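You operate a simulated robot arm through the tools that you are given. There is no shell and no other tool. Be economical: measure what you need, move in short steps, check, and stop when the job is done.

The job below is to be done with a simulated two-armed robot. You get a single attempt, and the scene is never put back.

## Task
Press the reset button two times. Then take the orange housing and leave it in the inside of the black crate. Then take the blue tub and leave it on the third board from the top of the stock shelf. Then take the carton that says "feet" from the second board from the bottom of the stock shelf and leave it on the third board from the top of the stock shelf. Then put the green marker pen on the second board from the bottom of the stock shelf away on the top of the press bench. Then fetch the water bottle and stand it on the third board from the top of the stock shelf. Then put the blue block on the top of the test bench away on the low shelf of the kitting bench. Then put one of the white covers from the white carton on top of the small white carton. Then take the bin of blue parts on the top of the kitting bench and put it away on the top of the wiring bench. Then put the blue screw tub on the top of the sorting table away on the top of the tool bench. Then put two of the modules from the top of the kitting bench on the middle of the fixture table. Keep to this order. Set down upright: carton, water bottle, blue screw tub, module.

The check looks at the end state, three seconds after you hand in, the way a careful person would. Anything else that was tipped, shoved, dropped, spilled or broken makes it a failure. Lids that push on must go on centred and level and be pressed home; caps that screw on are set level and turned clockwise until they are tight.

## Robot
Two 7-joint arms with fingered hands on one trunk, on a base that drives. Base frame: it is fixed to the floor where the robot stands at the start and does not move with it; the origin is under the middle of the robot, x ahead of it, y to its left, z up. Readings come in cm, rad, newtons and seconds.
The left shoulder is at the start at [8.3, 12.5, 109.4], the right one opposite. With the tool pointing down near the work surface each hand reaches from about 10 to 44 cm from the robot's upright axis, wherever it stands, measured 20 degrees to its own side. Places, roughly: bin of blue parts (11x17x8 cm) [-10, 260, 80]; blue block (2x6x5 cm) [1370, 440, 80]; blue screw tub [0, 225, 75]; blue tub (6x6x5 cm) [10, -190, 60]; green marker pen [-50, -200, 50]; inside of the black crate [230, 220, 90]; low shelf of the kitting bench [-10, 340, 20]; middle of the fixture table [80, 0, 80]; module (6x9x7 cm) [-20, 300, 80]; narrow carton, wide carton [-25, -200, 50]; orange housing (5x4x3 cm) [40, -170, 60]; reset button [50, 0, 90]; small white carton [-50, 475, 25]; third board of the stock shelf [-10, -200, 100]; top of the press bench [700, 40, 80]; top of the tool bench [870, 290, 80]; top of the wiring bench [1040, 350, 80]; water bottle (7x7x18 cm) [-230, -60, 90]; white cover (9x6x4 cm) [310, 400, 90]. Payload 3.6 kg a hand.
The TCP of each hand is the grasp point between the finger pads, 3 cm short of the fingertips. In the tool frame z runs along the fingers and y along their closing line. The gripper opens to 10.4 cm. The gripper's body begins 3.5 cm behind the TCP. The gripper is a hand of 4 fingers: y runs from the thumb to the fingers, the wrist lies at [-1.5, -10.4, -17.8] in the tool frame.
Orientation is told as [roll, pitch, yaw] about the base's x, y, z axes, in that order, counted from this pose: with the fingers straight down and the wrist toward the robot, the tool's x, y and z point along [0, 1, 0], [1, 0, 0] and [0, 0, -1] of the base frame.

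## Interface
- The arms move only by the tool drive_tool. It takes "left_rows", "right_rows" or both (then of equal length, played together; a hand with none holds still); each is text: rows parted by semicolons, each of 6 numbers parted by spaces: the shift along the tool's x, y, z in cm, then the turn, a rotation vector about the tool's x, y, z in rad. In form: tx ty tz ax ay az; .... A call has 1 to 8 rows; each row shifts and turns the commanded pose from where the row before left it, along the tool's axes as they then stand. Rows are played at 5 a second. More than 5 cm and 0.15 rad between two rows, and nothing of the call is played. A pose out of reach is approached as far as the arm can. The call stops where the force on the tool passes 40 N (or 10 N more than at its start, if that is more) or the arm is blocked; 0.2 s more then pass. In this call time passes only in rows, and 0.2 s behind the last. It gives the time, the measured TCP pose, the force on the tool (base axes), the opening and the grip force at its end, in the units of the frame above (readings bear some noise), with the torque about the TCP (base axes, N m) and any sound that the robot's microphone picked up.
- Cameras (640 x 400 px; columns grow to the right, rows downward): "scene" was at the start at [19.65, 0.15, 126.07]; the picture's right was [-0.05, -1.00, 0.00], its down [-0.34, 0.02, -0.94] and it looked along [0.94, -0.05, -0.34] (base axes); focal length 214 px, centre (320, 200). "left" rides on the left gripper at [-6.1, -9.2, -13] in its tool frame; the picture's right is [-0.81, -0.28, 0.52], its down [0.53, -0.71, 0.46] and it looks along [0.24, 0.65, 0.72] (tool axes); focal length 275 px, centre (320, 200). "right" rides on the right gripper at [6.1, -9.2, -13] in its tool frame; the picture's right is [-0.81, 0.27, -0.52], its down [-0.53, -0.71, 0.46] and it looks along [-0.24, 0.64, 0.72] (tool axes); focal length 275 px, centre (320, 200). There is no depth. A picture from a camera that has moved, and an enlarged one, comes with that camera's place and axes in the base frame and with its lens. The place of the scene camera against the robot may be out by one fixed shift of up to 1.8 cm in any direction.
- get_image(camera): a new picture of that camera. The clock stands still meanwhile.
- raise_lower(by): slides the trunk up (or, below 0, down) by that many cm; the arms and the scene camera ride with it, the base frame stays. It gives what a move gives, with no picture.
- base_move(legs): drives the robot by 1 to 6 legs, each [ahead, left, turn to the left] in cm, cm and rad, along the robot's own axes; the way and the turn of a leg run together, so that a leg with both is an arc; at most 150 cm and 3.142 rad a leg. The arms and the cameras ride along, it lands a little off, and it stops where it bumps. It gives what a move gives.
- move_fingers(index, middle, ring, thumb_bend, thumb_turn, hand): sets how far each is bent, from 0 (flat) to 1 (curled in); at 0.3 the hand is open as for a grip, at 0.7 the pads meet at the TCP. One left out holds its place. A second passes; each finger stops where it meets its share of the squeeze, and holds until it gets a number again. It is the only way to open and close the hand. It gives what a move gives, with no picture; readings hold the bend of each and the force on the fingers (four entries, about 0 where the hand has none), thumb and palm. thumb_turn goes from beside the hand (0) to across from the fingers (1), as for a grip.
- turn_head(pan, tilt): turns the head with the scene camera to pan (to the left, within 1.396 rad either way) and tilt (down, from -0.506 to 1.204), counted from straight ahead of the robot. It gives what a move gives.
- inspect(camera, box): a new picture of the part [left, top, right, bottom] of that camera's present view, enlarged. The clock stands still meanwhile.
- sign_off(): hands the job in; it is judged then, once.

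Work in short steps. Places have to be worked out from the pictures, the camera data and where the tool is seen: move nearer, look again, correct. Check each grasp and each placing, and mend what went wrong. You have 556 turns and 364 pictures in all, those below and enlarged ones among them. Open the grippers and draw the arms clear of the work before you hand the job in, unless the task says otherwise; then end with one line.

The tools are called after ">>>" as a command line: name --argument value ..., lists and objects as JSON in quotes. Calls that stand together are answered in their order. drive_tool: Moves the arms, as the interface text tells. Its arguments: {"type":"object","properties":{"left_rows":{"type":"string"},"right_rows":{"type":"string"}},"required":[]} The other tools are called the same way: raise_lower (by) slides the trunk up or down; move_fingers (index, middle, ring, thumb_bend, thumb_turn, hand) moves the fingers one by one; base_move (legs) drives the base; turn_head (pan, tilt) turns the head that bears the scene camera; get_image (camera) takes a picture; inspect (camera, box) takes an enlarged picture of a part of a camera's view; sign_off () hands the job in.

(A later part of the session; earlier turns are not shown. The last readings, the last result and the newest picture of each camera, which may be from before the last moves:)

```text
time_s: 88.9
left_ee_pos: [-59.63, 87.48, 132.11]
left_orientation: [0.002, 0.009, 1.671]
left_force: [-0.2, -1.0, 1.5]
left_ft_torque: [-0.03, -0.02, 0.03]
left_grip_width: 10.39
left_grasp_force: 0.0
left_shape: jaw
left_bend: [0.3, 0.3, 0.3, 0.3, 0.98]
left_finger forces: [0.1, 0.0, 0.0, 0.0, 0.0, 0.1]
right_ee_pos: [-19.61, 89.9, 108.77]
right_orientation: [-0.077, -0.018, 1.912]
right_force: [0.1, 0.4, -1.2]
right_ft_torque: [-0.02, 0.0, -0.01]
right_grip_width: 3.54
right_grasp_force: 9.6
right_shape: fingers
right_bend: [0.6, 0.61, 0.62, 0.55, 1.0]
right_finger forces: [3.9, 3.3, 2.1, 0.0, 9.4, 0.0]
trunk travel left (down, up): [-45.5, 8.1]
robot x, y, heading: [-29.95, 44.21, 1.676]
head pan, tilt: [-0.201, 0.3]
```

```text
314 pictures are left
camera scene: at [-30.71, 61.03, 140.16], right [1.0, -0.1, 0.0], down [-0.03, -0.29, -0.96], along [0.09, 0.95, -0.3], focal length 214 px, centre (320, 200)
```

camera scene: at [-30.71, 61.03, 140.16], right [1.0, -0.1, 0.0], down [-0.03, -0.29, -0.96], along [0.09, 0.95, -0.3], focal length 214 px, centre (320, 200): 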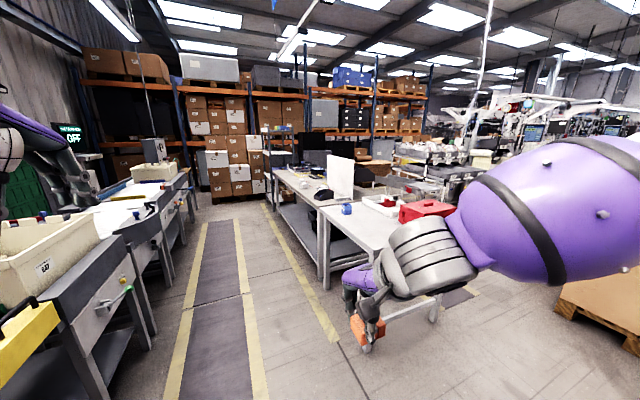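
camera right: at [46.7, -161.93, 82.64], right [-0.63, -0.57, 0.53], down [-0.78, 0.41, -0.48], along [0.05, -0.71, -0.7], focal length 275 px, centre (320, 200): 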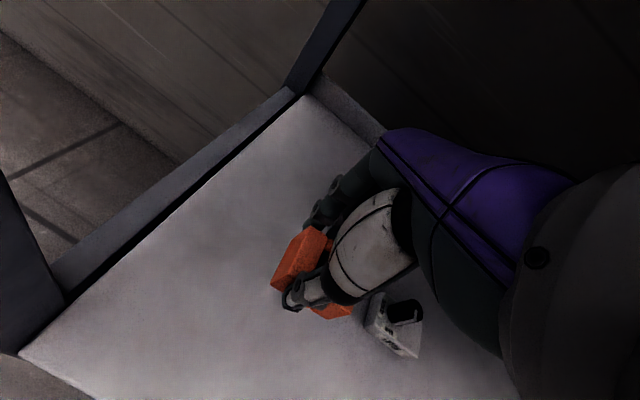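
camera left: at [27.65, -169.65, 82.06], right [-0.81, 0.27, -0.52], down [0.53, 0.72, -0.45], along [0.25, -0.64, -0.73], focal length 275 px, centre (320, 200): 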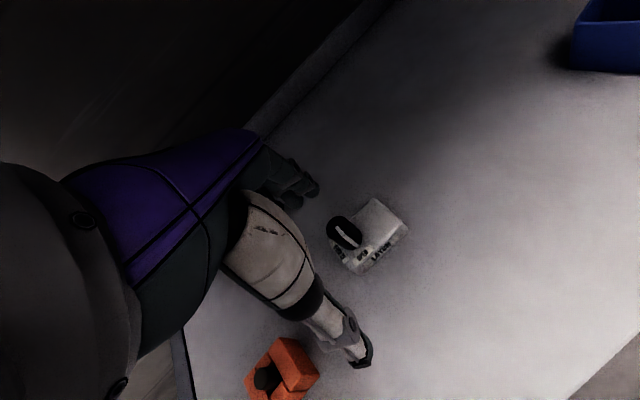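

I turn right toward the crate and look.

>>> base_move --legs '[[0, 0, -1.1]]'

>>> turn_head --pan 0.1 --tilt 0.35

>>> get_image --camera "scene"

```text
time_s: 92.1
left_ee_pos: [-2.84, 89.12, 131.98]
left_orientation: [0.001, 0.009, 0.533]
left_force: [-0.4, 0.5, -0.8]
left_ft_torque: [0.01, -0.03, 0.01]
left_grip_width: 10.38
left_grasp_force: 0.0
left_shape: jaw
left_bend: [0.3, 0.3, 0.3, 0.3, 0.98]
left_finger forces: [0.1, 0.0, 0.0, 0.0, 0.0, 0.0]
right_ee_pos: [16.12, 53.79, 108.78]
right_orientation: [-0.079, -0.018, 0.773]
right_force: [-0.6, 0.3, -1.0]
right_ft_torque: [0.02, 0.03, 0.0]
right_grip_width: 3.51
right_grasp_force: 9.5
right_shape: fingers
right_bend: [0.6, 0.61, 0.62, 0.56, 1.0]
right_finger forces: [3.8, 3.2, 2.2, 0.0, 9.2, 0.0]
trunk travel left (down, up): [-45.5, 8.1]
robot x, y, heading: [-29.79, 44.02, 0.537]
head pan, tilt: [-0.201, 0.3]
```

```text
time_s: 92.9
left_ee_pos: [-2.81, 89.05, 132.09]
left_orientation: [0.001, 0.008, 0.533]
left_force: [0.5, 0.3, -0.6]
left_ft_torque: [-0.01, 0.0, -0.02]
left_grip_width: 10.38
left_grasp_force: 0.1
left_shape: jaw
left_bend: [0.3, 0.3, 0.3, 0.3, 0.98]
left_finger forces: [0.0, 0.1, 0.1, 0.0, 0.0, 0.0]
right_ee_pos: [16.16, 53.8, 108.74]
right_orientation: [-0.079, -0.021, 0.773]
right_force: [0.7, -0.2, 0.2]
right_ft_torque: [0.01, 0.03, 0.03]
right_grip_width: 3.51
right_grasp_force: 9.7
right_shape: fingers
right_bend: [0.6, 0.61, 0.62, 0.56, 1.0]
right_finger forces: [3.9, 3.2, 2.2, 0.1, 9.3, 0.1]
trunk travel left (down, up): [-45.5, 8.1]
robot x, y, heading: [-30.05, 44.1, 0.534]
head pan, tilt: [0.099, 0.351]
```

```text
313 pictures are left
camera scene: at [-17.09, 53.72, 139.69], right [0.59, -0.81, 0.0], down [-0.28, -0.2, -0.94], along [0.76, 0.56, -0.34], focal length 214 px, centre (320, 200)
```

scene: 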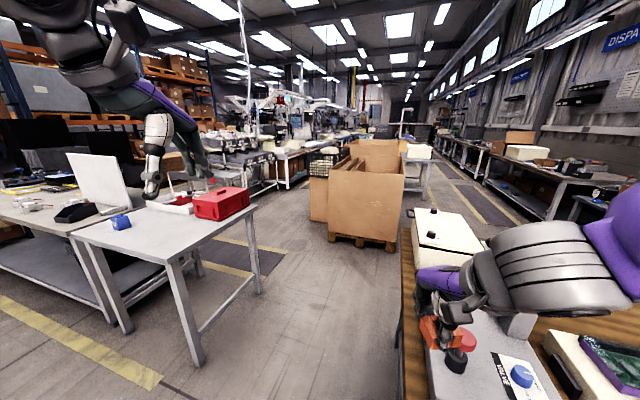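

The crate (black basket) is beyond the cardboard box pallet, near [244, 242]. I move left away from the fixture table, then along the corridor between it and the sorting table.

>>> base_move --legs '[[-12, 50, -0.245], [145, 0, 0]]'

>>> get_image --camera "scene"

```text
time_s: 102.8
left_ee_pos: [118.19, 164.79, 132.05]
left_orientation: [0.001, 0.01, 0.3]
left_force: [-0.5, 0.5, 0.0]
left_ft_torque: [-0.01, 0.01, 0.04]
left_grip_width: 10.4
left_grasp_force: 0.1
left_shape: jaw
left_bend: [0.3, 0.3, 0.3, 0.3, 0.98]
left_finger forces: [0.0, 0.0, 0.0, 0.0, 0.0, 0.0]
right_ee_pos: [128.62, 126.09, 108.77]
right_orientation: [-0.078, -0.019, 0.54]
right_force: [0.1, 0.6, -0.5]
right_ft_torque: [0.01, -0.03, -0.02]
right_grip_width: 3.54
right_grasp_force: 9.5
right_shape: fingers
right_bend: [0.6, 0.61, 0.62, 0.56, 1.0]
right_finger forces: [3.9, 3.2, 2.2, 0.0, 9.3, 0.0]
trunk travel left (down, up): [-45.5, 8.1]
robot x, y, heading: [81.49, 127.22, 0.301]
head pan, tilt: [0.099, 0.351]
```

```text
312 pictures are left
camera scene: at [96.06, 133.46, 139.69], right [0.39, -0.92, 0.0], down [-0.32, -0.13, -0.94], along [0.86, 0.37, -0.34], focal length 214 px, centre (320, 200)
```

scene: 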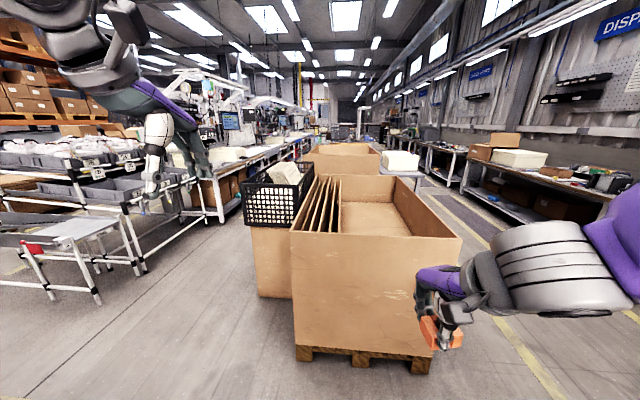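

The crate stands on a small box left of the big one, centre ≈ [230, 222]. I go ahead 60, then left 64, and look.

>>> base_move --legs '[[58, 0, 0], [0, 62, 0]]'

>>> get_image --camera "scene"

>>> get_image --camera "right"

```text
time_s: 109.3
left_ee_pos: [156.89, 241.29, 132.04]
left_orientation: [0.001, 0.007, 0.285]
left_force: [-0.4, -0.6, 0.3]
left_ft_torque: [0.03, -0.04, -0.01]
left_grip_width: 10.38
left_grasp_force: 0.0
left_shape: jaw
left_bend: [0.3, 0.3, 0.3, 0.3, 0.98]
left_finger forces: [0.0, 0.1, 0.1, 0.0, 0.0, 0.0]
right_ee_pos: [166.55, 202.4, 108.9]
right_orientation: [-0.078, -0.019, 0.528]
right_force: [0.0, 0.5, -1.1]
right_ft_torque: [0.0, 0.0, -0.01]
right_grip_width: 3.53
right_grasp_force: 9.0
right_shape: fingers
right_bend: [0.6, 0.62, 0.62, 0.56, 1.0]
right_finger forces: [3.9, 3.1, 2.1, 0.0, 9.2, 0.0]
trunk travel left (down, up): [-45.5, 8.1]
robot x, y, heading: [119.61, 204.04, 0.287]
head pan, tilt: [0.099, 0.351]
```

```text
311 pictures are left
camera scene: at [134.12, 210.25, 139.69], right [0.38, -0.93, 0.0], down [-0.32, -0.13, -0.94], along [0.87, 0.36, -0.34], focal length 214 px, centre (320, 200)
```

scene: 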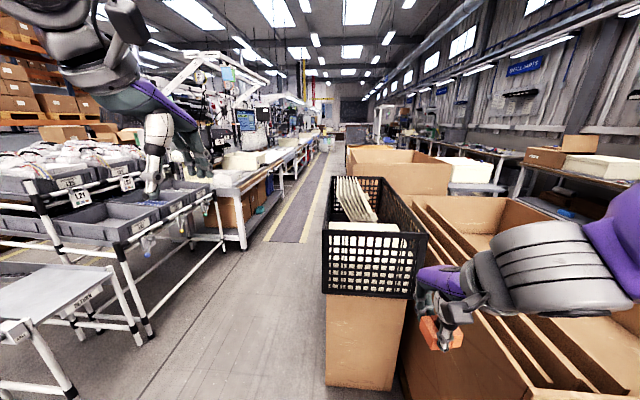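

```text
310 pictures are left
camera right: at [154.71, 203.83, 121.1], right [0.61, -0.53, 0.58], down [-0.32, -0.84, -0.43], along [0.72, 0.07, -0.69], focal length 275 px, centre (320, 200)
```

right: 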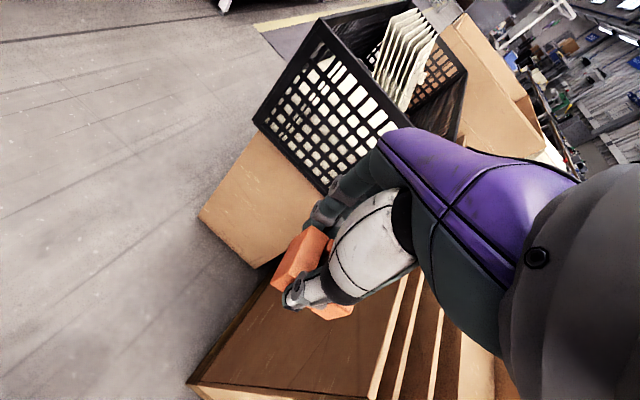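

The crate's rim is about z 100, near edge at x ≈ 206–216. I raise the hand and move up so it's just before the rim, then look inside.

>>> drive_tool --right_rows "0 0 -4 0 0 0;0 0 -4 0 0 0"

>>> base_move --legs '[[45, 5, 0]]'

>>> get_image --camera "scene"

>>> get_image --camera "right"

```text
time_s: 109.9
left_ee_pos: [156.73, 241.25, 132.05]
left_orientation: [0.002, 0.009, 0.286]
left_force: [-0.6, 0.0, -0.4]
left_ft_torque: [0.0, 0.0, 0.04]
left_grip_width: 10.36
left_grasp_force: 0.0
left_shape: jaw
left_bend: [0.3, 0.3, 0.3, 0.3, 0.98]
left_finger forces: [0.0, 0.1, 0.0, 0.0, 0.1, 0.0]
right_ee_pos: [166.0, 202.59, 116.86]
right_orientation: [-0.077, -0.018, 0.525]
right_force: [0.2, 0.6, -0.9]
right_ft_torque: [0.01, 0.02, 0.03]
right_grip_width: 3.49
right_grasp_force: 8.8
right_shape: fingers
right_bend: [0.6, 0.62, 0.62, 0.56, 1.0]
right_finger forces: [3.7, 3.2, 2.3, 0.0, 9.2, 0.0]
trunk travel left (down, up): [-45.5, 8.1]
robot x, y, heading: [119.49, 204.17, 0.29]
head pan, tilt: [0.099, 0.351]
```

```text
time_s: 112.6
left_ee_pos: [198.19, 258.65, 132.0]
left_orientation: [0.003, 0.008, 0.283]
left_force: [-0.1, -1.0, 0.4]
left_ft_torque: [0.02, 0.0, -0.02]
left_grip_width: 10.4
left_grasp_force: 0.1
left_shape: jaw
left_bend: [0.3, 0.3, 0.3, 0.3, 0.98]
left_finger forces: [0.0, 0.0, 0.0, 0.1, 0.1, 0.1]
right_ee_pos: [207.38, 219.95, 116.7]
right_orientation: [-0.079, -0.02, 0.528]
right_force: [-0.5, -1.2, -0.8]
right_ft_torque: [0.04, 0.05, 0.02]
right_grip_width: 3.5
right_grasp_force: 8.8
right_shape: fingers
right_bend: [0.6, 0.62, 0.62, 0.56, 1.0]
right_finger forces: [3.9, 3.2, 2.2, 0.1, 9.1, 0.0]
trunk travel left (down, up): [-45.5, 8.1]
robot x, y, heading: [160.67, 221.67, 0.287]
head pan, tilt: [0.099, 0.351]
```

```text
309 pictures are left
camera scene: at [175.44, 227.7, 139.69], right [0.38, -0.93, 0.0], down [-0.32, -0.13, -0.94], along [0.87, 0.35, -0.34], focal length 214 px, centre (320, 200)
```

scene: 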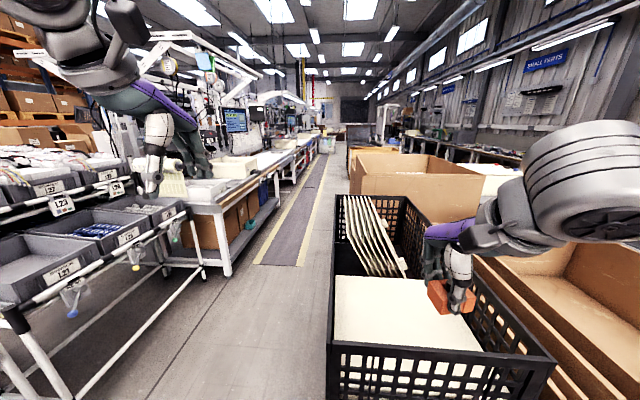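

```text
308 pictures are left
camera right: at [195.5, 221.36, 129.07], right [0.61, -0.53, 0.58], down [-0.33, -0.84, -0.43], along [0.72, 0.07, -0.69], focal length 275 px, centre (320, 200)
```

right: 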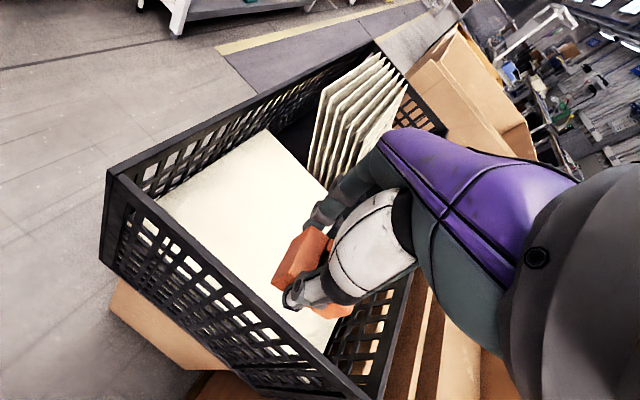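

Inside the near half is a flat white platform, centre ≈ [229, 226]. I advance the base 10 and extend the arm 12 to be over it.

>>> base_move --legs '[[10, 0, 0]]'

>>> drive_tool --right_rows "-1 4 0 0 0 0;-1 4 0 0 0 0;-0.9 3.7 0 0 0 0;0 0 4 0 0 0;0 0 4 0 0 0"

>>> get_image --camera "scene"

>>> get_image --camera "right"

```text
time_s: 113.7
left_ee_pos: [207.46, 261.66, 132.11]
left_orientation: [0.005, 0.008, 0.287]
left_force: [0.2, -0.8, -0.4]
left_ft_torque: [0.01, 0.01, -0.01]
left_grip_width: 10.38
left_grasp_force: 0.0
left_shape: jaw
left_bend: [0.3, 0.3, 0.3, 0.3, 0.98]
left_finger forces: [0.0, 0.0, 0.0, 0.0, 0.0, 0.0]
right_ee_pos: [216.87, 222.93, 116.78]
right_orientation: [-0.08, -0.018, 0.53]
right_force: [0.0, -0.3, -0.6]
right_ft_torque: [0.05, -0.02, 0.03]
right_grip_width: 3.53
right_grasp_force: 9.1
right_shape: fingers
right_bend: [0.6, 0.62, 0.62, 0.56, 1.0]
right_finger forces: [3.8, 3.2, 2.2, 0.1, 9.2, 0.1]
trunk travel left (down, up): [-45.5, 8.1]
robot x, y, heading: [169.82, 224.19, 0.29]
head pan, tilt: [0.099, 0.351]
```

```text
time_s: 114.9
left_ee_pos: [207.63, 261.57, 132.08]
left_orientation: [0.004, 0.009, 0.288]
left_force: [0.7, 0.2, -0.3]
left_ft_torque: [-0.01, 0.03, 0.01]
left_grip_width: 10.41
left_grasp_force: 0.1
left_shape: jaw
left_bend: [0.3, 0.3, 0.3, 0.3, 0.98]
left_finger forces: [0.0, 0.0, 0.1, 0.0, 0.0, 0.1]
right_ee_pos: [228.65, 225.52, 109.13]
right_orientation: [-0.08, -0.02, 0.528]
right_force: [-0.5, 0.5, -1.1]
right_ft_torque: [-0.01, 0.0, -0.01]
right_grip_width: 3.5
right_grasp_force: 9.3
right_shape: fingers
right_bend: [0.6, 0.62, 0.62, 0.56, 1.0]
right_finger forces: [3.8, 3.2, 2.1, 0.0, 9.0, 0.0]
trunk travel left (down, up): [-45.5, 8.1]
robot x, y, heading: [170.3, 224.29, 0.293]
head pan, tilt: [0.099, 0.351]
```

```text
307 pictures are left
camera scene: at [185.01, 230.56, 139.68], right [0.38, -0.93, 0.0], down [-0.32, -0.13, -0.94], along [0.87, 0.36, -0.34], focal length 214 px, centre (320, 200)
```

scene: 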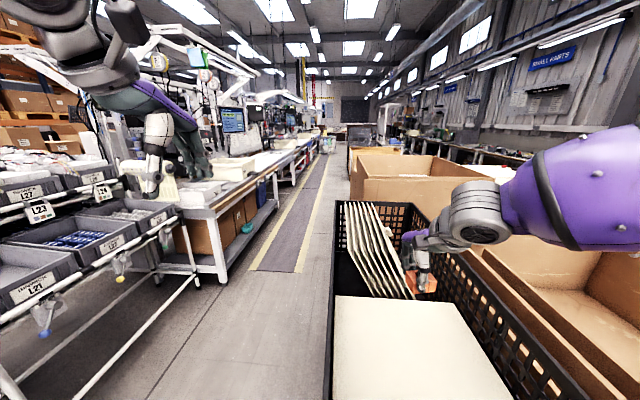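

```text
306 pictures are left
camera right: at [216.89, 226.98, 121.44], right [0.61, -0.53, 0.58], down [-0.32, -0.85, -0.43], along [0.72, 0.07, -0.69], focal length 275 px, centre (320, 200)
```

right: 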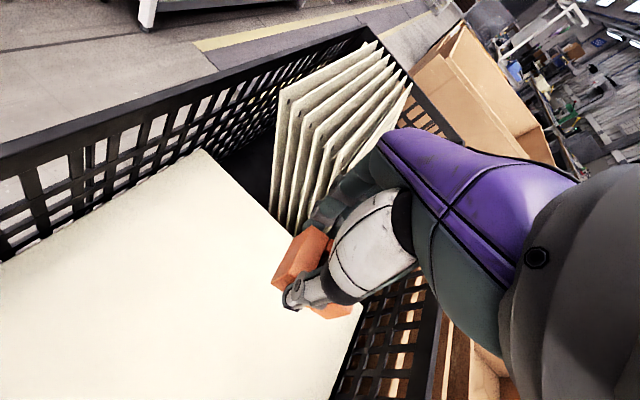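

Projecting straight down, the hand is over the platform. I level the hand and descend.

>>> drive_tool --right_rows "0 0 0 0.02 0.08 0;0 0 4 0 0 0;0 0 4 0 0 0;0 0 3 0 0 0"

>>> get_image --camera "scene"

>>> get_image --camera "right"

```text
time_s: 115.9
left_ee_pos: [207.57, 261.63, 131.95]
left_orientation: [0.002, 0.008, 0.285]
left_force: [-0.7, 0.6, 0.2]
left_ft_torque: [0.01, -0.01, -0.01]
left_grip_width: 10.38
left_grasp_force: 0.1
left_shape: jaw
left_bend: [0.3, 0.3, 0.3, 0.3, 0.98]
left_finger forces: [0.0, 0.0, 0.0, 0.0, 0.0, 0.1]
right_ee_pos: [228.95, 225.72, 98.01]
right_orientation: [0.002, 0.0, 0.527]
right_force: [0.6, 0.3, -1.3]
right_ft_torque: [0.01, 0.01, -0.04]
right_grip_width: 3.49
right_grasp_force: 9.2
right_shape: fingers
right_bend: [0.6, 0.62, 0.62, 0.56, 1.0]
right_finger forces: [3.8, 3.1, 2.1, 0.0, 9.1, 0.0]
trunk travel left (down, up): [-45.5, 8.1]
robot x, y, heading: [170.02, 224.14, 0.29]
head pan, tilt: [0.099, 0.351]
```

```text
305 pictures are left
camera scene: at [184.97, 230.57, 139.68], right [0.38, -0.93, 0.0], down [-0.32, -0.13, -0.94], along [0.87, 0.36, -0.34], focal length 214 px, centre (320, 200)
```

scene: 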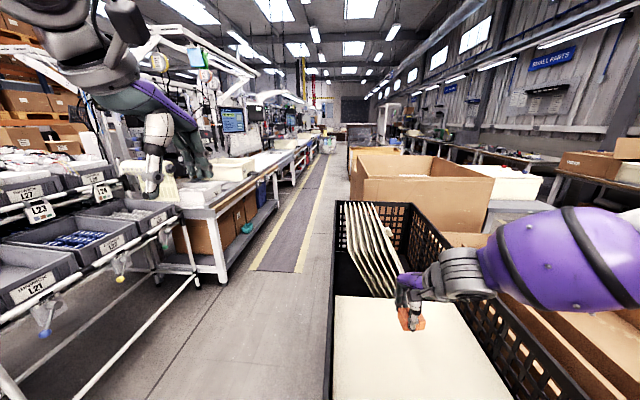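

```text
304 pictures are left
camera right: at [217.88, 226.41, 111.04], right [0.65, -0.56, 0.52], down [-0.35, -0.82, -0.46], along [0.68, 0.11, -0.73], focal length 275 px, centre (320, 200)
```

right: 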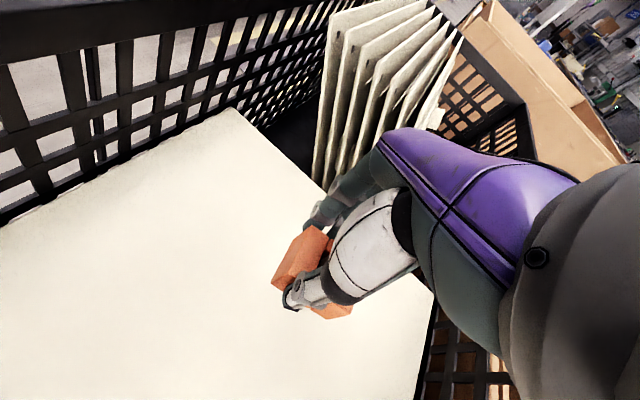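

I back off 3 cm from the panels and descend in small steps.

>>> drive_tool --right_rows "0 -3 0 0 0 0;0 0 1.5 0 0 0;0 0 1.5 0 0 0;0 0 1 0 0 0;0 0 1 0 0 0"

>>> get_image --camera "right"

```text
time_s: 117.1
left_ee_pos: [207.48, 261.65, 132.07]
left_orientation: [0.004, 0.01, 0.287]
left_force: [0.2, 0.5, 0.4]
left_ft_torque: [-0.01, 0.05, 0.03]
left_grip_width: 10.38
left_grasp_force: 0.1
left_shape: jaw
left_bend: [0.3, 0.3, 0.3, 0.3, 0.98]
left_finger forces: [0.1, 0.0, 0.1, 0.0, 0.1, 0.0]
right_ee_pos: [226.24, 224.34, 93.25]
right_orientation: [0.004, 0.0, 0.526]
right_force: [-0.5, -0.9, -0.4]
right_ft_torque: [-0.01, 0.03, 0.01]
right_grip_width: 3.46
right_grasp_force: 9.0
right_shape: fingers
right_bend: [0.6, 0.62, 0.62, 0.56, 1.0]
right_finger forces: [3.9, 3.2, 2.1, 0.1, 9.1, 0.0]
trunk travel left (down, up): [-45.5, 8.1]
robot x, y, heading: [170.09, 224.48, 0.289]
head pan, tilt: [0.099, 0.351]
```

```text
303 pictures are left
camera right: at [215.12, 224.99, 106.3], right [0.65, -0.56, 0.52], down [-0.35, -0.82, -0.46], along [0.68, 0.11, -0.73], focal length 275 px, centre (320, 200)
```

right: 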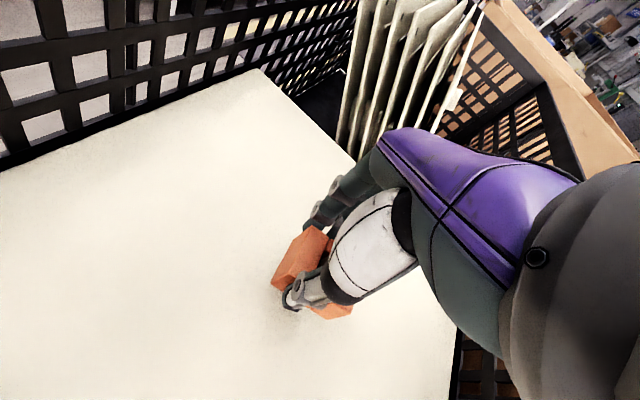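

A contact shadow shows near. I continue in small steps until force appears.

>>> drive_tool --right_rows "0 0 0.7 0 0 0;0 0 0.7 0 0 0;0 0 0.7 0 0 0"

```text
time_s: 117.9
left_ee_pos: [207.51, 261.61, 131.97]
left_orientation: [0.005, 0.01, 0.286]
left_force: [-1.1, 0.6, -1.0]
left_ft_torque: [0.01, -0.01, 0.02]
left_grip_width: 10.37
left_grasp_force: 0.0
left_shape: jaw
left_bend: [0.3, 0.3, 0.3, 0.3, 0.98]
left_finger forces: [0.0, 0.0, 0.0, 0.0, 0.0, 0.0]
right_ee_pos: [226.4, 224.32, 91.14]
right_orientation: [0.001, 0.0, 0.529]
right_force: [0.4, 0.7, -0.4]
right_ft_torque: [0.0, 0.0, 0.01]
right_grip_width: 3.5
right_grasp_force: 9.4
right_shape: fingers
right_bend: [0.6, 0.62, 0.62, 0.56, 1.0]
right_finger forces: [3.9, 3.0, 2.1, 0.0, 9.0, 0.0]
trunk travel left (down, up): [-45.5, 8.1]
robot x, y, heading: [170.09, 224.38, 0.291]
head pan, tilt: [0.099, 0.351]
```

No contact yet; further down.

>>> drive_tool --right_rows "0 0 0.6 0 0 0;0 0 0.6 0 0 0;0 0 0.6 0 0 0"

>>> get_image --camera "right"

```text
time_s: 118.7
left_ee_pos: [207.42, 261.7, 132.03]
left_orientation: [0.001, 0.008, 0.288]
left_force: [-0.1, 0.0, -0.8]
left_ft_torque: [0.0, -0.01, -0.02]
left_grip_width: 10.39
left_grasp_force: 0.2
left_shape: jaw
left_bend: [0.3, 0.3, 0.3, 0.3, 0.98]
left_finger forces: [0.1, 0.1, 0.0, 0.0, 0.0, 0.1]
right_ee_pos: [226.27, 224.41, 89.43]
right_orientation: [0.0, 0.0, 0.528]
right_force: [0.2, -0.4, 12.8]
right_ft_torque: [-0.04, 0.06, 0.0]
right_grip_width: 3.46
right_grasp_force: 10.1
right_shape: fingers
right_bend: [0.6, 0.62, 0.63, 0.56, 1.0]
right_finger forces: [4.1, 3.2, 2.1, 0.0, 10.6, 0.0]
trunk travel left (down, up): [-45.5, 8.1]
robot x, y, heading: [170.15, 224.47, 0.293]
head pan, tilt: [0.099, 0.351]
```

```text
302 pictures are left
camera right: at [215.11, 225.05, 102.43], right [0.65, -0.56, 0.52], down [-0.35, -0.82, -0.46], along [0.68, 0.12, -0.72], focal length 275 px, centre (320, 200)
```

right: 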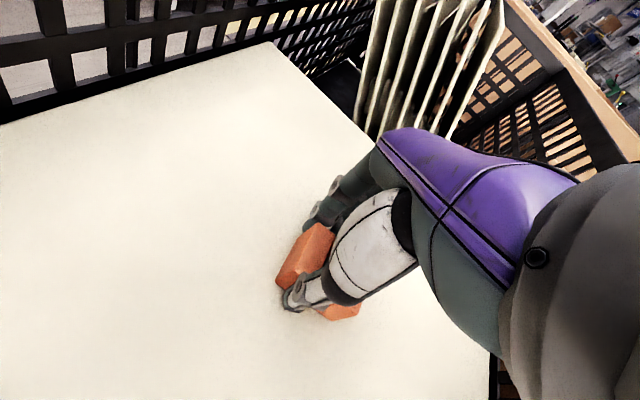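

Contact (12.8 N). I ease up 0.4, open the hand, and lift clear.

>>> drive_tool --right_rows "0 0 -0.4 0 0 0"

>>> move_fingers --hand "right" --index 0.3 --middle 0.3 --ring 0.3 --thumb_bend 0.3

>>> drive_tool --right_rows "0 0 -3 0 0 0;0 0 -5 0 0 0;0 0 -5 0 0 0;0 0 -5 0 0 0;0 0 -5 0 0 0"

>>> get_image --camera "right"

```text
time_s: 119.1
left_ee_pos: [207.7, 261.65, 131.97]
left_orientation: [0.003, 0.008, 0.287]
left_force: [-0.4, 0.1, -0.6]
left_ft_torque: [-0.02, -0.01, -0.02]
left_grip_width: 10.39
left_grasp_force: 0.1
left_shape: jaw
left_bend: [0.3, 0.3, 0.3, 0.3, 0.98]
left_finger forces: [0.1, 0.0, 0.1, 0.1, 0.0, 0.0]
right_ee_pos: [226.07, 224.25, 89.57]
right_orientation: [0.0, 0.002, 0.527]
right_force: [0.1, 0.5, -1.1]
right_ft_torque: [0.02, -0.01, 0.0]
right_grip_width: 3.47
right_grasp_force: 9.1
right_shape: fingers
right_bend: [0.6, 0.62, 0.63, 0.56, 1.0]
right_finger forces: [4.3, 3.1, 2.0, 0.1, 9.3, 0.1]
trunk travel left (down, up): [-45.5, 8.1]
robot x, y, heading: [170.43, 224.22, 0.287]
head pan, tilt: [0.099, 0.351]
```

```text
time_s: 120.1
left_ee_pos: [207.46, 261.68, 132.15]
left_orientation: [0.002, 0.007, 0.284]
left_force: [0.4, 0.4, 0.3]
left_ft_torque: [-0.01, -0.01, 0.01]
left_grip_width: 10.38
left_grasp_force: 0.0
left_shape: jaw
left_bend: [0.3, 0.3, 0.3, 0.3, 0.98]
left_finger forces: [0.0, 0.0, 0.0, 0.0, 0.0, 0.0]
right_ee_pos: [226.19, 224.37, 89.8]
right_orientation: [0.002, 0.0, 0.526]
right_force: [0.9, 0.2, -0.2]
right_ft_torque: [0.0, 0.02, 0.01]
right_grip_width: 10.29
right_grasp_force: 0.0
right_shape: fingers
right_bend: [0.3, 0.3, 0.3, 0.3, 0.98]
right_finger forces: [0.0, 0.0, 0.0, 0.0, 0.0, 0.1]
trunk travel left (down, up): [-45.5, 8.1]
robot x, y, heading: [170.18, 224.52, 0.295]
head pan, tilt: [0.099, 0.351]
```

```text
time_s: 121.3
left_ee_pos: [207.31, 261.55, 132.07]
left_orientation: [0.003, 0.008, 0.285]
left_force: [-0.6, -0.3, -0.4]
left_ft_torque: [-0.02, -0.02, -0.02]
left_grip_width: 10.4
left_grasp_force: 0.0
left_shape: jaw
left_bend: [0.3, 0.3, 0.3, 0.3, 0.98]
left_finger forces: [0.0, 0.1, 0.0, 0.0, 0.1, 0.0]
right_ee_pos: [226.23, 224.14, 112.91]
right_orientation: [0.002, 0.001, 0.53]
right_force: [-0.6, -0.3, 0.1]
right_ft_torque: [0.0, -0.03, 0.0]
right_grip_width: 10.28
right_grasp_force: 0.0
right_shape: fingers
right_bend: [0.3, 0.3, 0.3, 0.3, 0.98]
right_finger forces: [0.0, 0.0, 0.0, 0.0, 0.0, 0.0]
trunk travel left (down, up): [-45.5, 8.1]
robot x, y, heading: [170.49, 224.19, 0.289]
head pan, tilt: [0.099, 0.351]
```

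```text
301 pictures are left
camera right: at [215.15, 224.81, 125.88], right [0.65, -0.56, 0.52], down [-0.35, -0.82, -0.46], along [0.68, 0.11, -0.72], focal length 275 px, centre (320, 200)
```

right: 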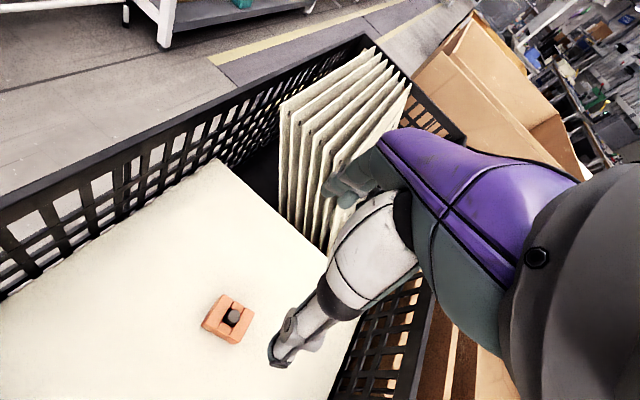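

The housing sits upright in the crate. Now back to the stock shelf for the blue tub: retract the arm and retrace the path.

>>> drive_tool --right_rows "1 -4 0 0 0 0.08;1 -4 0 0 0 0.08;1 -4 0 0 0 0.08"

>>> base_move --legs '[[-50, -3, 0], [0, -62, 0], [-145, 0, 0], [-45, 0, 0], [0, 0, -1.86], [100, 10, 0]]'

>>> turn_head --pan 0 --tilt 0.45

>>> get_image --camera "scene"

```text
time_s: 122.1
left_ee_pos: [207.42, 261.51, 132.07]
left_orientation: [0.002, 0.007, 0.287]
left_force: [0.7, -0.2, 0.5]
left_ft_torque: [0.01, 0.03, -0.01]
left_grip_width: 10.4
left_grasp_force: 0.0
left_shape: jaw
left_bend: [0.3, 0.3, 0.3, 0.3, 0.98]
left_finger forces: [0.0, 0.1, 0.1, 0.1, 0.1, 0.0]
right_ee_pos: [214.41, 221.84, 112.61]
right_orientation: [0.001, 0.001, 0.286]
right_force: [0.0, 0.8, 0.4]
right_ft_torque: [0.0, 0.0, 0.01]
right_grip_width: 10.31
right_grasp_force: 0.1
right_shape: fingers
right_bend: [0.3, 0.3, 0.3, 0.3, 0.98]
right_finger forces: [0.0, 0.0, 0.0, 0.0, 0.1, 0.0]
trunk travel left (down, up): [-45.5, 8.1]
robot x, y, heading: [170.38, 224.53, 0.29]
head pan, tilt: [0.099, 0.351]
```

```text
time_s: 146.6
left_ee_pos: [-1.03, -58.12, 132.08]
left_orientation: [0.003, 0.009, -1.568]
left_force: [0.4, -0.2, 0.0]
left_ft_torque: [0.0, 0.0, -0.02]
left_grip_width: 10.39
left_grasp_force: 0.0
left_shape: jaw
left_bend: [0.3, 0.3, 0.3, 0.3, 0.98]
left_finger forces: [0.1, 0.0, 0.0, 0.0, 0.0, 0.0]
right_ee_pos: [-41.1, -53.67, 112.58]
right_orientation: [0.003, 0.001, -1.567]
right_force: [0.2, 1.0, 0.5]
right_ft_torque: [0.01, 0.03, -0.01]
right_grip_width: 10.3
right_grasp_force: 0.0
right_shape: fingers
right_bend: [0.3, 0.3, 0.3, 0.3, 0.98]
right_finger forces: [0.1, 0.0, 0.1, 0.1, 0.0, 0.0]
trunk travel left (down, up): [-45.5, 8.1]
robot x, y, heading: [-26.13, -11.84, -1.567]
head pan, tilt: [0.099, 0.351]
```

```text
time_s: 147.2
left_ee_pos: [-1.08, -58.19, 132.03]
left_orientation: [0.004, 0.008, -1.569]
left_force: [0.8, 0.4, 0.0]
left_ft_torque: [0.0, 0.01, 0.01]
left_grip_width: 10.38
left_grasp_force: 0.0
left_shape: jaw
left_bend: [0.3, 0.3, 0.3, 0.3, 0.98]
left_finger forces: [0.0, 0.1, 0.0, 0.0, 0.0, 0.1]
right_ee_pos: [-41.09, -53.71, 112.65]
right_orientation: [0.002, 0.001, -1.567]
right_force: [-0.4, 0.8, 0.1]
right_ft_torque: [0.01, 0.0, 0.0]
right_grip_width: 10.29
right_grasp_force: 0.0
right_shape: fingers
right_bend: [0.3, 0.3, 0.3, 0.3, 0.98]
right_finger forces: [0.1, 0.2, 0.1, 0.0, 0.0, 0.1]
trunk travel left (down, up): [-45.5, 8.1]
robot x, y, heading: [-26.81, -11.71, -1.564]
head pan, tilt: [0.0, 0.45]
```

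```text
300 pictures are left
camera scene: at [-27.18, -27.8, 138.77], right [-1.0, -0.01, 0.0], down [0.0, 0.43, -0.9], along [0.01, -0.9, -0.43], focal length 214 px, centre (320, 200)
```

scene: 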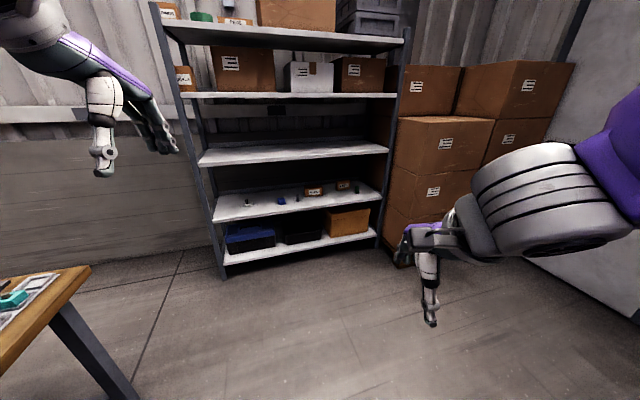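

Recomputing, the shelf faces heading ≈ −1.24 and the tub is at about [6, −185, 62]. I turn to square up with it, approach to 30 cm short, and pull the left arm back.

>>> base_move --legs '[[0, 0, 0.33], [88, -15.7, 0]]'

>>> drive_tool --left_rows "0 -4 0 0 0 0;0 -4 0 0 0 0;0 -4 0 0 0 0;0 0 0 0 0 0" --right_rows "0 4 0 0 0 0;0 4 0 0 0 0;0 4 0 0 0 0;0 4 0 0 0 0"

>>> raise_lower --by -30

>>> get_image --camera "scene"

```text
time_s: 152.9
left_ee_pos: [27.04, -134.09, 132.12]
left_orientation: [0.004, 0.009, -1.224]
left_force: [-0.6, -0.2, -0.1]
left_ft_torque: [-0.02, -0.01, 0.0]
left_grip_width: 10.38
left_grasp_force: 0.0
left_shape: jaw
left_bend: [0.3, 0.3, 0.3, 0.3, 0.98]
left_finger forces: [0.0, 0.1, 0.0, 0.1, 0.0, 0.1]
right_ee_pos: [-12.15, -143.33, 112.6]
right_orientation: [0.002, 0.0, -1.222]
right_force: [0.4, -0.8, 0.0]
right_ft_torque: [-0.02, -0.01, -0.02]
right_grip_width: 10.27
right_grasp_force: 0.1
right_shape: fingers
right_bend: [0.3, 0.3, 0.3, 0.3, 0.98]
right_finger forces: [0.1, 0.0, 0.1, 0.0, 0.1, 0.0]
trunk travel left (down, up): [-45.5, 8.1]
robot x, y, heading: [-12.71, -99.03, -1.224]
head pan, tilt: [0.0, 0.45]
```

```text
time_s: 153.9
left_ee_pos: [23.07, -122.87, 132.28]
left_orientation: [0.0, 0.012, -1.225]
left_force: [0.2, 0.2, -0.1]
left_ft_torque: [0.01, 0.0, 0.01]
left_grip_width: 10.39
left_grasp_force: 0.1
left_shape: jaw
left_bend: [0.3, 0.3, 0.3, 0.3, 0.98]
left_finger forces: [0.0, 0.1, 0.0, 0.0, 0.0, 0.0]
right_ee_pos: [-6.87, -158.29, 112.54]
right_orientation: [0.0, 0.003, -1.223]
right_force: [-1.0, -0.2, 0.2]
right_ft_torque: [-0.01, -0.02, 0.03]
right_grip_width: 10.28
right_grasp_force: 0.1
right_shape: fingers
right_bend: [0.3, 0.3, 0.3, 0.3, 0.98]
right_finger forces: [0.1, 0.0, 0.0, 0.1, 0.1, 0.1]
trunk travel left (down, up): [-45.5, 8.1]
robot x, y, heading: [-12.74, -99.04, -1.221]
head pan, tilt: [0.0, 0.45]
```

```text
time_s: 156.9
left_ee_pos: [22.97, -122.73, 102.2]
left_orientation: [0.003, 0.009, -1.225]
left_force: [0.0, -0.1, 1.5]
left_ft_torque: [-0.03, -0.01, -0.03]
left_grip_width: 10.38
left_grasp_force: 0.0
left_shape: jaw
left_bend: [0.3, 0.3, 0.3, 0.3, 0.98]
left_finger forces: [0.0, 0.0, 0.0, 0.0, 0.1, 0.0]
right_ee_pos: [-6.8, -158.31, 82.66]
right_orientation: [0.0, 0.001, -1.223]
right_force: [0.6, -0.4, 0.0]
right_ft_torque: [-0.04, 0.02, -0.02]
right_grip_width: 10.3
right_grasp_force: 0.1
right_shape: fingers
right_bend: [0.3, 0.3, 0.3, 0.3, 0.98]
right_finger forces: [0.0, 0.0, 0.1, 0.0, 0.1, 0.0]
trunk travel left (down, up): [-15.5, 38.1]
robot x, y, heading: [-12.22, -98.94, -1.224]
head pan, tilt: [0.0, 0.45]
```

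```text
299 pictures are left
camera scene: at [-4.6, -122.25, 107.34], right [-0.94, -0.34, 0.0], down [-0.15, 0.41, -0.9], along [0.31, -0.85, -0.43], focal length 214 px, centre (320, 200)
```

scene: 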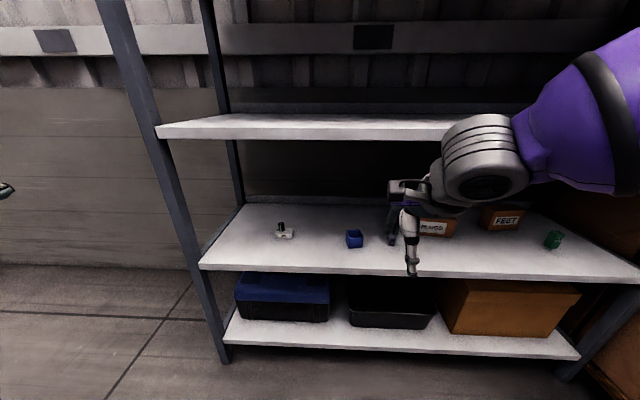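

"FEET" carton is visible at right; tub at [5.5, −184.8]. Lower the hand to z≈70 and advance.

>>> drive_tool --right_rows "0 0 4 0 0 0;0 0 4 0 0 0;0 0 4 0 0 0"

>>> base_move --legs '[[22, 2, 0]]'

>>> get_image --camera "right"

>>> get_image --camera "scene"

```text
time_s: 157.7
left_ee_pos: [23.01, -122.85, 102.17]
left_orientation: [0.005, 0.01, -1.224]
left_force: [-1.0, -0.7, -0.4]
left_ft_torque: [-0.01, 0.01, 0.02]
left_grip_width: 10.37
left_grasp_force: 0.1
left_shape: jaw
left_bend: [0.3, 0.3, 0.3, 0.3, 0.98]
left_finger forces: [0.0, 0.0, 0.0, 0.0, 0.0, 0.0]
right_ee_pos: [-6.73, -158.71, 70.27]
right_orientation: [0.004, 0.001, -1.225]
right_force: [0.5, 0.0, -0.4]
right_ft_torque: [0.02, -0.01, 0.02]
right_grip_width: 10.29
right_grasp_force: 0.0
right_shape: fingers
right_bend: [0.3, 0.3, 0.3, 0.3, 0.98]
right_finger forces: [0.0, 0.0, 0.1, 0.0, 0.0, 0.0]
trunk travel left (down, up): [-15.5, 38.1]
robot x, y, heading: [-12.37, -98.95, -1.224]
head pan, tilt: [0.0, 0.45]
```

```text
time_s: 159.4
left_ee_pos: [32.65, -142.89, 102.14]
left_orientation: [0.004, 0.007, -1.222]
left_force: [-0.2, -0.4, 0.1]
left_ft_torque: [0.0, 0.06, -0.02]
left_grip_width: 10.38
left_grasp_force: 0.1
left_shape: jaw
left_bend: [0.3, 0.3, 0.3, 0.3, 0.98]
left_finger forces: [0.1, 0.0, 0.0, 0.0, 0.0, 0.0]
right_ee_pos: [2.97, -178.86, 70.4]
right_orientation: [0.002, 0.002, -1.222]
right_force: [-0.3, 0.2, -0.4]
right_ft_torque: [0.0, -0.04, -0.03]
right_grip_width: 10.27
right_grasp_force: 0.1
right_shape: fingers
right_bend: [0.3, 0.3, 0.3, 0.3, 0.98]
right_finger forces: [0.1, 0.1, 0.0, 0.1, 0.1, 0.0]
trunk travel left (down, up): [-15.5, 38.1]
robot x, y, heading: [-3.07, -119.27, -1.216]
head pan, tilt: [0.0, 0.45]
```

```text
298 pictures are left
camera right: at [5.49, -168.16, 83.41], right [-0.67, -0.54, 0.52], down [-0.74, 0.49, -0.46], along [-0.01, -0.69, -0.73], focal length 275 px, centre (320, 200)
```

right: 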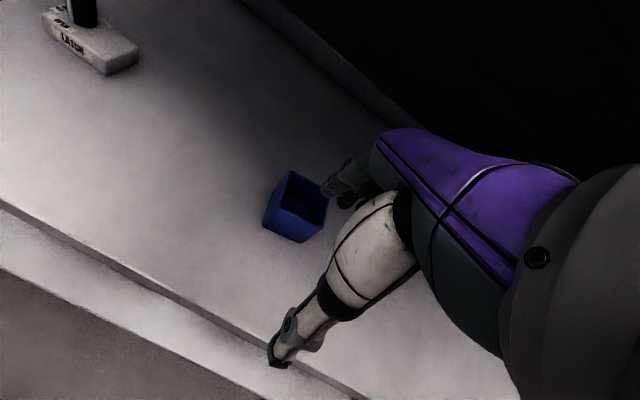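

```text
297 pictures are left
camera scene: at [5.02, -142.48, 107.31], right [-0.94, -0.35, 0.0], down [-0.15, 0.41, -0.9], along [0.31, -0.84, -0.44], focal length 214 px, centre (320, 200)
```

scene: 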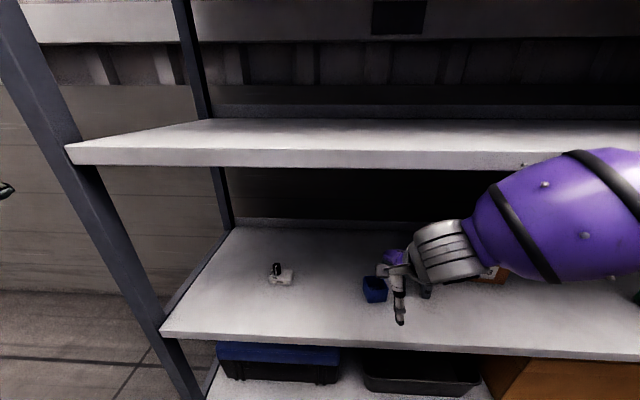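

Tub at [6, −184.8], its faces aligned with the hand. I lower the trunk 6 (keeping the hand up) for better forearm clearance, then advance 6.6 cm.

>>> raise_lower --by -6

>>> drive_tool --right_rows "0 0 -4.5 0 0 0;0.4 3.3 0 0 0 0;0.4 3.3 0 0 0 0"

>>> get_image --camera "right"

>>> get_image --camera "scene"

```text
time_s: 160.4
left_ee_pos: [32.58, -142.59, 96.3]
left_orientation: [0.003, 0.006, -1.222]
left_force: [-0.4, -0.2, 0.3]
left_ft_torque: [0.04, 0.0, 0.01]
left_grip_width: 10.4
left_grasp_force: 0.1
left_shape: jaw
left_bend: [0.3, 0.3, 0.3, 0.3, 0.98]
left_finger forces: [0.0, 0.1, 0.1, 0.1, 0.1, 0.1]
right_ee_pos: [3.17, -178.85, 65.02]
right_orientation: [0.003, -0.012, -1.22]
right_force: [-1.3, 1.6, 37.6]
right_ft_torque: [-2.2, -0.51, -0.05]
right_grip_width: 10.6
right_grasp_force: 18.6
right_shape: fingers
right_bend: [0.29, 0.3, 0.3, 0.3, 0.98]
right_finger forces: [7.3, 29.4, 0.4, 0.1, 0.0, 0.1]
trunk travel left (down, up): [-9.5, 44.1]
robot x, y, heading: [-2.92, -119.19, -1.216]
head pan, tilt: [0.0, 0.45]
```

```text
time_s: 161.2
left_ee_pos: [32.55, -142.84, 96.21]
left_orientation: [0.002, 0.009, -1.221]
left_force: [0.3, -0.9, 0.0]
left_ft_torque: [-0.03, -0.03, 0.03]
left_grip_width: 10.36
left_grasp_force: 0.1
left_shape: jaw
left_bend: [0.3, 0.3, 0.3, 0.3, 0.98]
left_finger forces: [0.2, 0.1, 0.1, 0.0, 0.0, 0.1]
right_ee_pos: [6.12, -184.81, 68.9]
right_orientation: [0.003, 0.003, -1.221]
right_force: [-0.2, -0.1, 0.6]
right_ft_torque: [0.03, -0.03, -0.01]
right_grip_width: 10.32
right_grasp_force: 0.1
right_shape: fingers
right_bend: [0.3, 0.3, 0.3, 0.3, 0.98]
right_finger forces: [0.0, 0.0, 0.0, 0.1, 0.0, 0.1]
trunk travel left (down, up): [-9.5, 44.1]
robot x, y, heading: [-2.66, -119.12, -1.221]
head pan, tilt: [0.0, 0.45]
```

```text
296 pictures are left
camera right: at [8.53, -174.22, 81.84], right [-0.67, -0.54, 0.52], down [-0.75, 0.49, -0.45], along [-0.01, -0.69, -0.73], focal length 275 px, centre (320, 200)
```

right: 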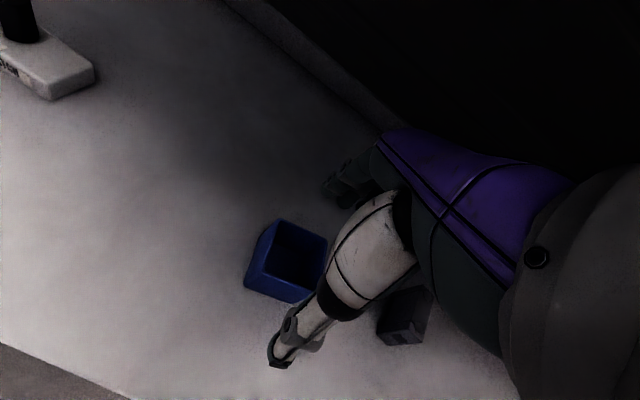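

```text
295 pictures are left
camera scene: at [5.79, -144.6, 100.38], right [-0.94, -0.35, 0.0], down [-0.15, 0.41, -0.9], along [0.31, -0.84, -0.44], focal length 214 px, centre (320, 200)
```

scene: 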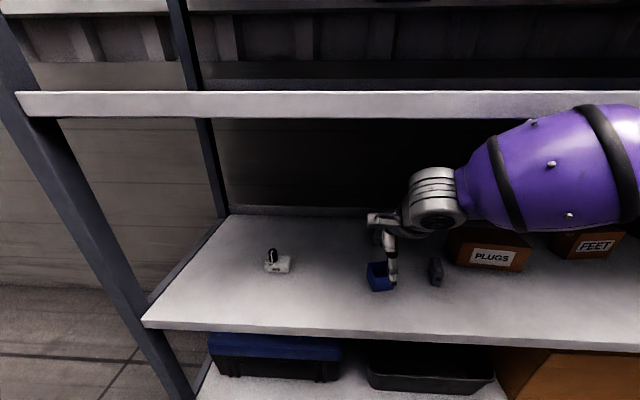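

The trunk drop briefly pushed a fingertip onto the tub's rim; it still stands undamaged in place. The hand is now centred over it; I descend slowly by the arm.

>>> drive_tool --right_rows "0 0 2 0 0 0;0 0 1.5 0 0 0"

>>> get_image --camera "right"

```text
time_s: 161.8
left_ee_pos: [32.52, -142.86, 96.14]
left_orientation: [0.004, 0.009, -1.222]
left_force: [-1.1, 0.8, -0.3]
left_ft_torque: [-0.05, 0.0, 0.0]
left_grip_width: 10.41
left_grasp_force: 0.1
left_shape: jaw
left_bend: [0.3, 0.3, 0.3, 0.3, 0.98]
left_finger forces: [0.0, 0.0, 0.1, 0.1, 0.0, 0.0]
right_ee_pos: [6.01, -184.93, 65.39]
right_orientation: [0.002, 0.0, -1.221]
right_force: [0.1, -0.3, 0.1]
right_ft_torque: [0.01, 0.0, 0.01]
right_grip_width: 10.34
right_grasp_force: 0.0
right_shape: fingers
right_bend: [0.3, 0.3, 0.3, 0.3, 0.98]
right_finger forces: [0.1, 0.1, 0.0, 0.0, 0.1, 0.1]
trunk travel left (down, up): [-9.5, 44.1]
robot x, y, heading: [-2.9, -119.35, -1.215]
head pan, tilt: [0.0, 0.45]
```

```text
294 pictures are left
camera right: at [8.54, -174.18, 78.38], right [-0.67, -0.54, 0.52], down [-0.74, 0.49, -0.46], along [-0.01, -0.69, -0.73], focal length 275 px, centre (320, 200)
```

right: 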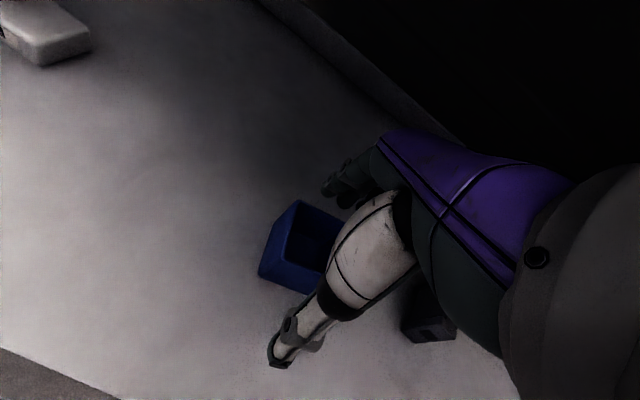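

Fingers straddle the tub without contact. Two more cm down and close.

>>> drive_tool --right_rows "0.3 0 1 0 0 0;0 0 1 0 0 0"

>>> move_fingers --hand "right" --index 0.6 --middle 0.6 --ring 0.6 --thumb_bend 0.6

>>> get_image --camera "right"

```text
time_s: 162.4
left_ee_pos: [32.51, -142.79, 96.23]
left_orientation: [0.004, 0.008, -1.221]
left_force: [0.9, -0.3, -0.3]
left_ft_torque: [0.01, 0.01, 0.02]
left_grip_width: 10.4
left_grasp_force: 0.0
left_shape: jaw
left_bend: [0.3, 0.3, 0.3, 0.3, 0.98]
left_finger forces: [0.1, 0.0, 0.1, 0.0, 0.1, 0.1]
right_ee_pos: [6.36, -184.63, 63.43]
right_orientation: [0.001, 0.0, -1.22]
right_force: [-0.3, -1.1, 0.3]
right_ft_torque: [-0.01, 0.03, 0.0]
right_grip_width: 10.32
right_grasp_force: 0.0
right_shape: fingers
right_bend: [0.3, 0.3, 0.3, 0.3, 0.98]
right_finger forces: [0.1, 0.1, 0.0, 0.0, 0.1, 0.0]
trunk travel left (down, up): [-9.5, 44.1]
robot x, y, heading: [-3.35, -119.23, -1.221]
head pan, tilt: [0.0, 0.45]
```

```text
time_s: 163.4
left_ee_pos: [32.58, -142.95, 96.16]
left_orientation: [0.002, 0.009, -1.223]
left_force: [0.4, 0.2, -0.1]
left_ft_torque: [-0.01, 0.0, -0.03]
left_grip_width: 10.4
left_grasp_force: 0.0
left_shape: jaw
left_bend: [0.3, 0.3, 0.3, 0.3, 0.98]
left_finger forces: [0.1, 0.0, 0.0, 0.0, 0.0, 0.1]
right_ee_pos: [6.3, -184.51, 63.35]
right_orientation: [0.002, -0.002, -1.219]
right_force: [0.5, 0.0, -0.2]
right_ft_torque: [-0.04, -0.04, 0.02]
right_grip_width: 4.83
right_grasp_force: 10.8
right_shape: fingers
right_bend: [0.54, 0.56, 0.56, 0.51, 1.0]
right_finger forces: [4.1, 4.0, 3.1, 0.0, 10.9, 0.1]
trunk travel left (down, up): [-9.5, 44.1]
robot x, y, heading: [-2.95, -119.31, -1.223]
head pan, tilt: [0.0, 0.45]
```

```text
293 pictures are left
camera right: at [8.78, -173.92, 76.46], right [-0.67, -0.54, 0.52], down [-0.74, 0.49, -0.46], along [-0.01, -0.69, -0.73], focal length 275 px, centre (320, 200)
```

right: 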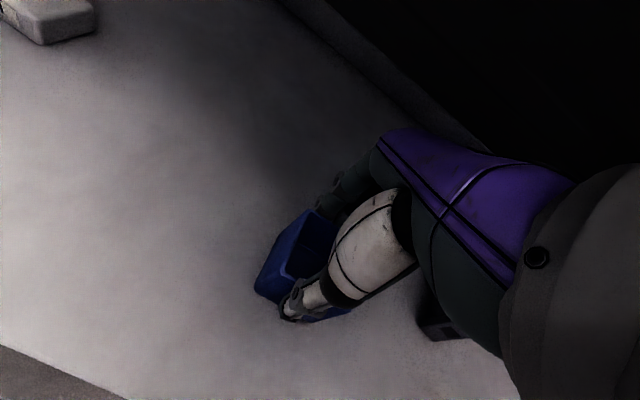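

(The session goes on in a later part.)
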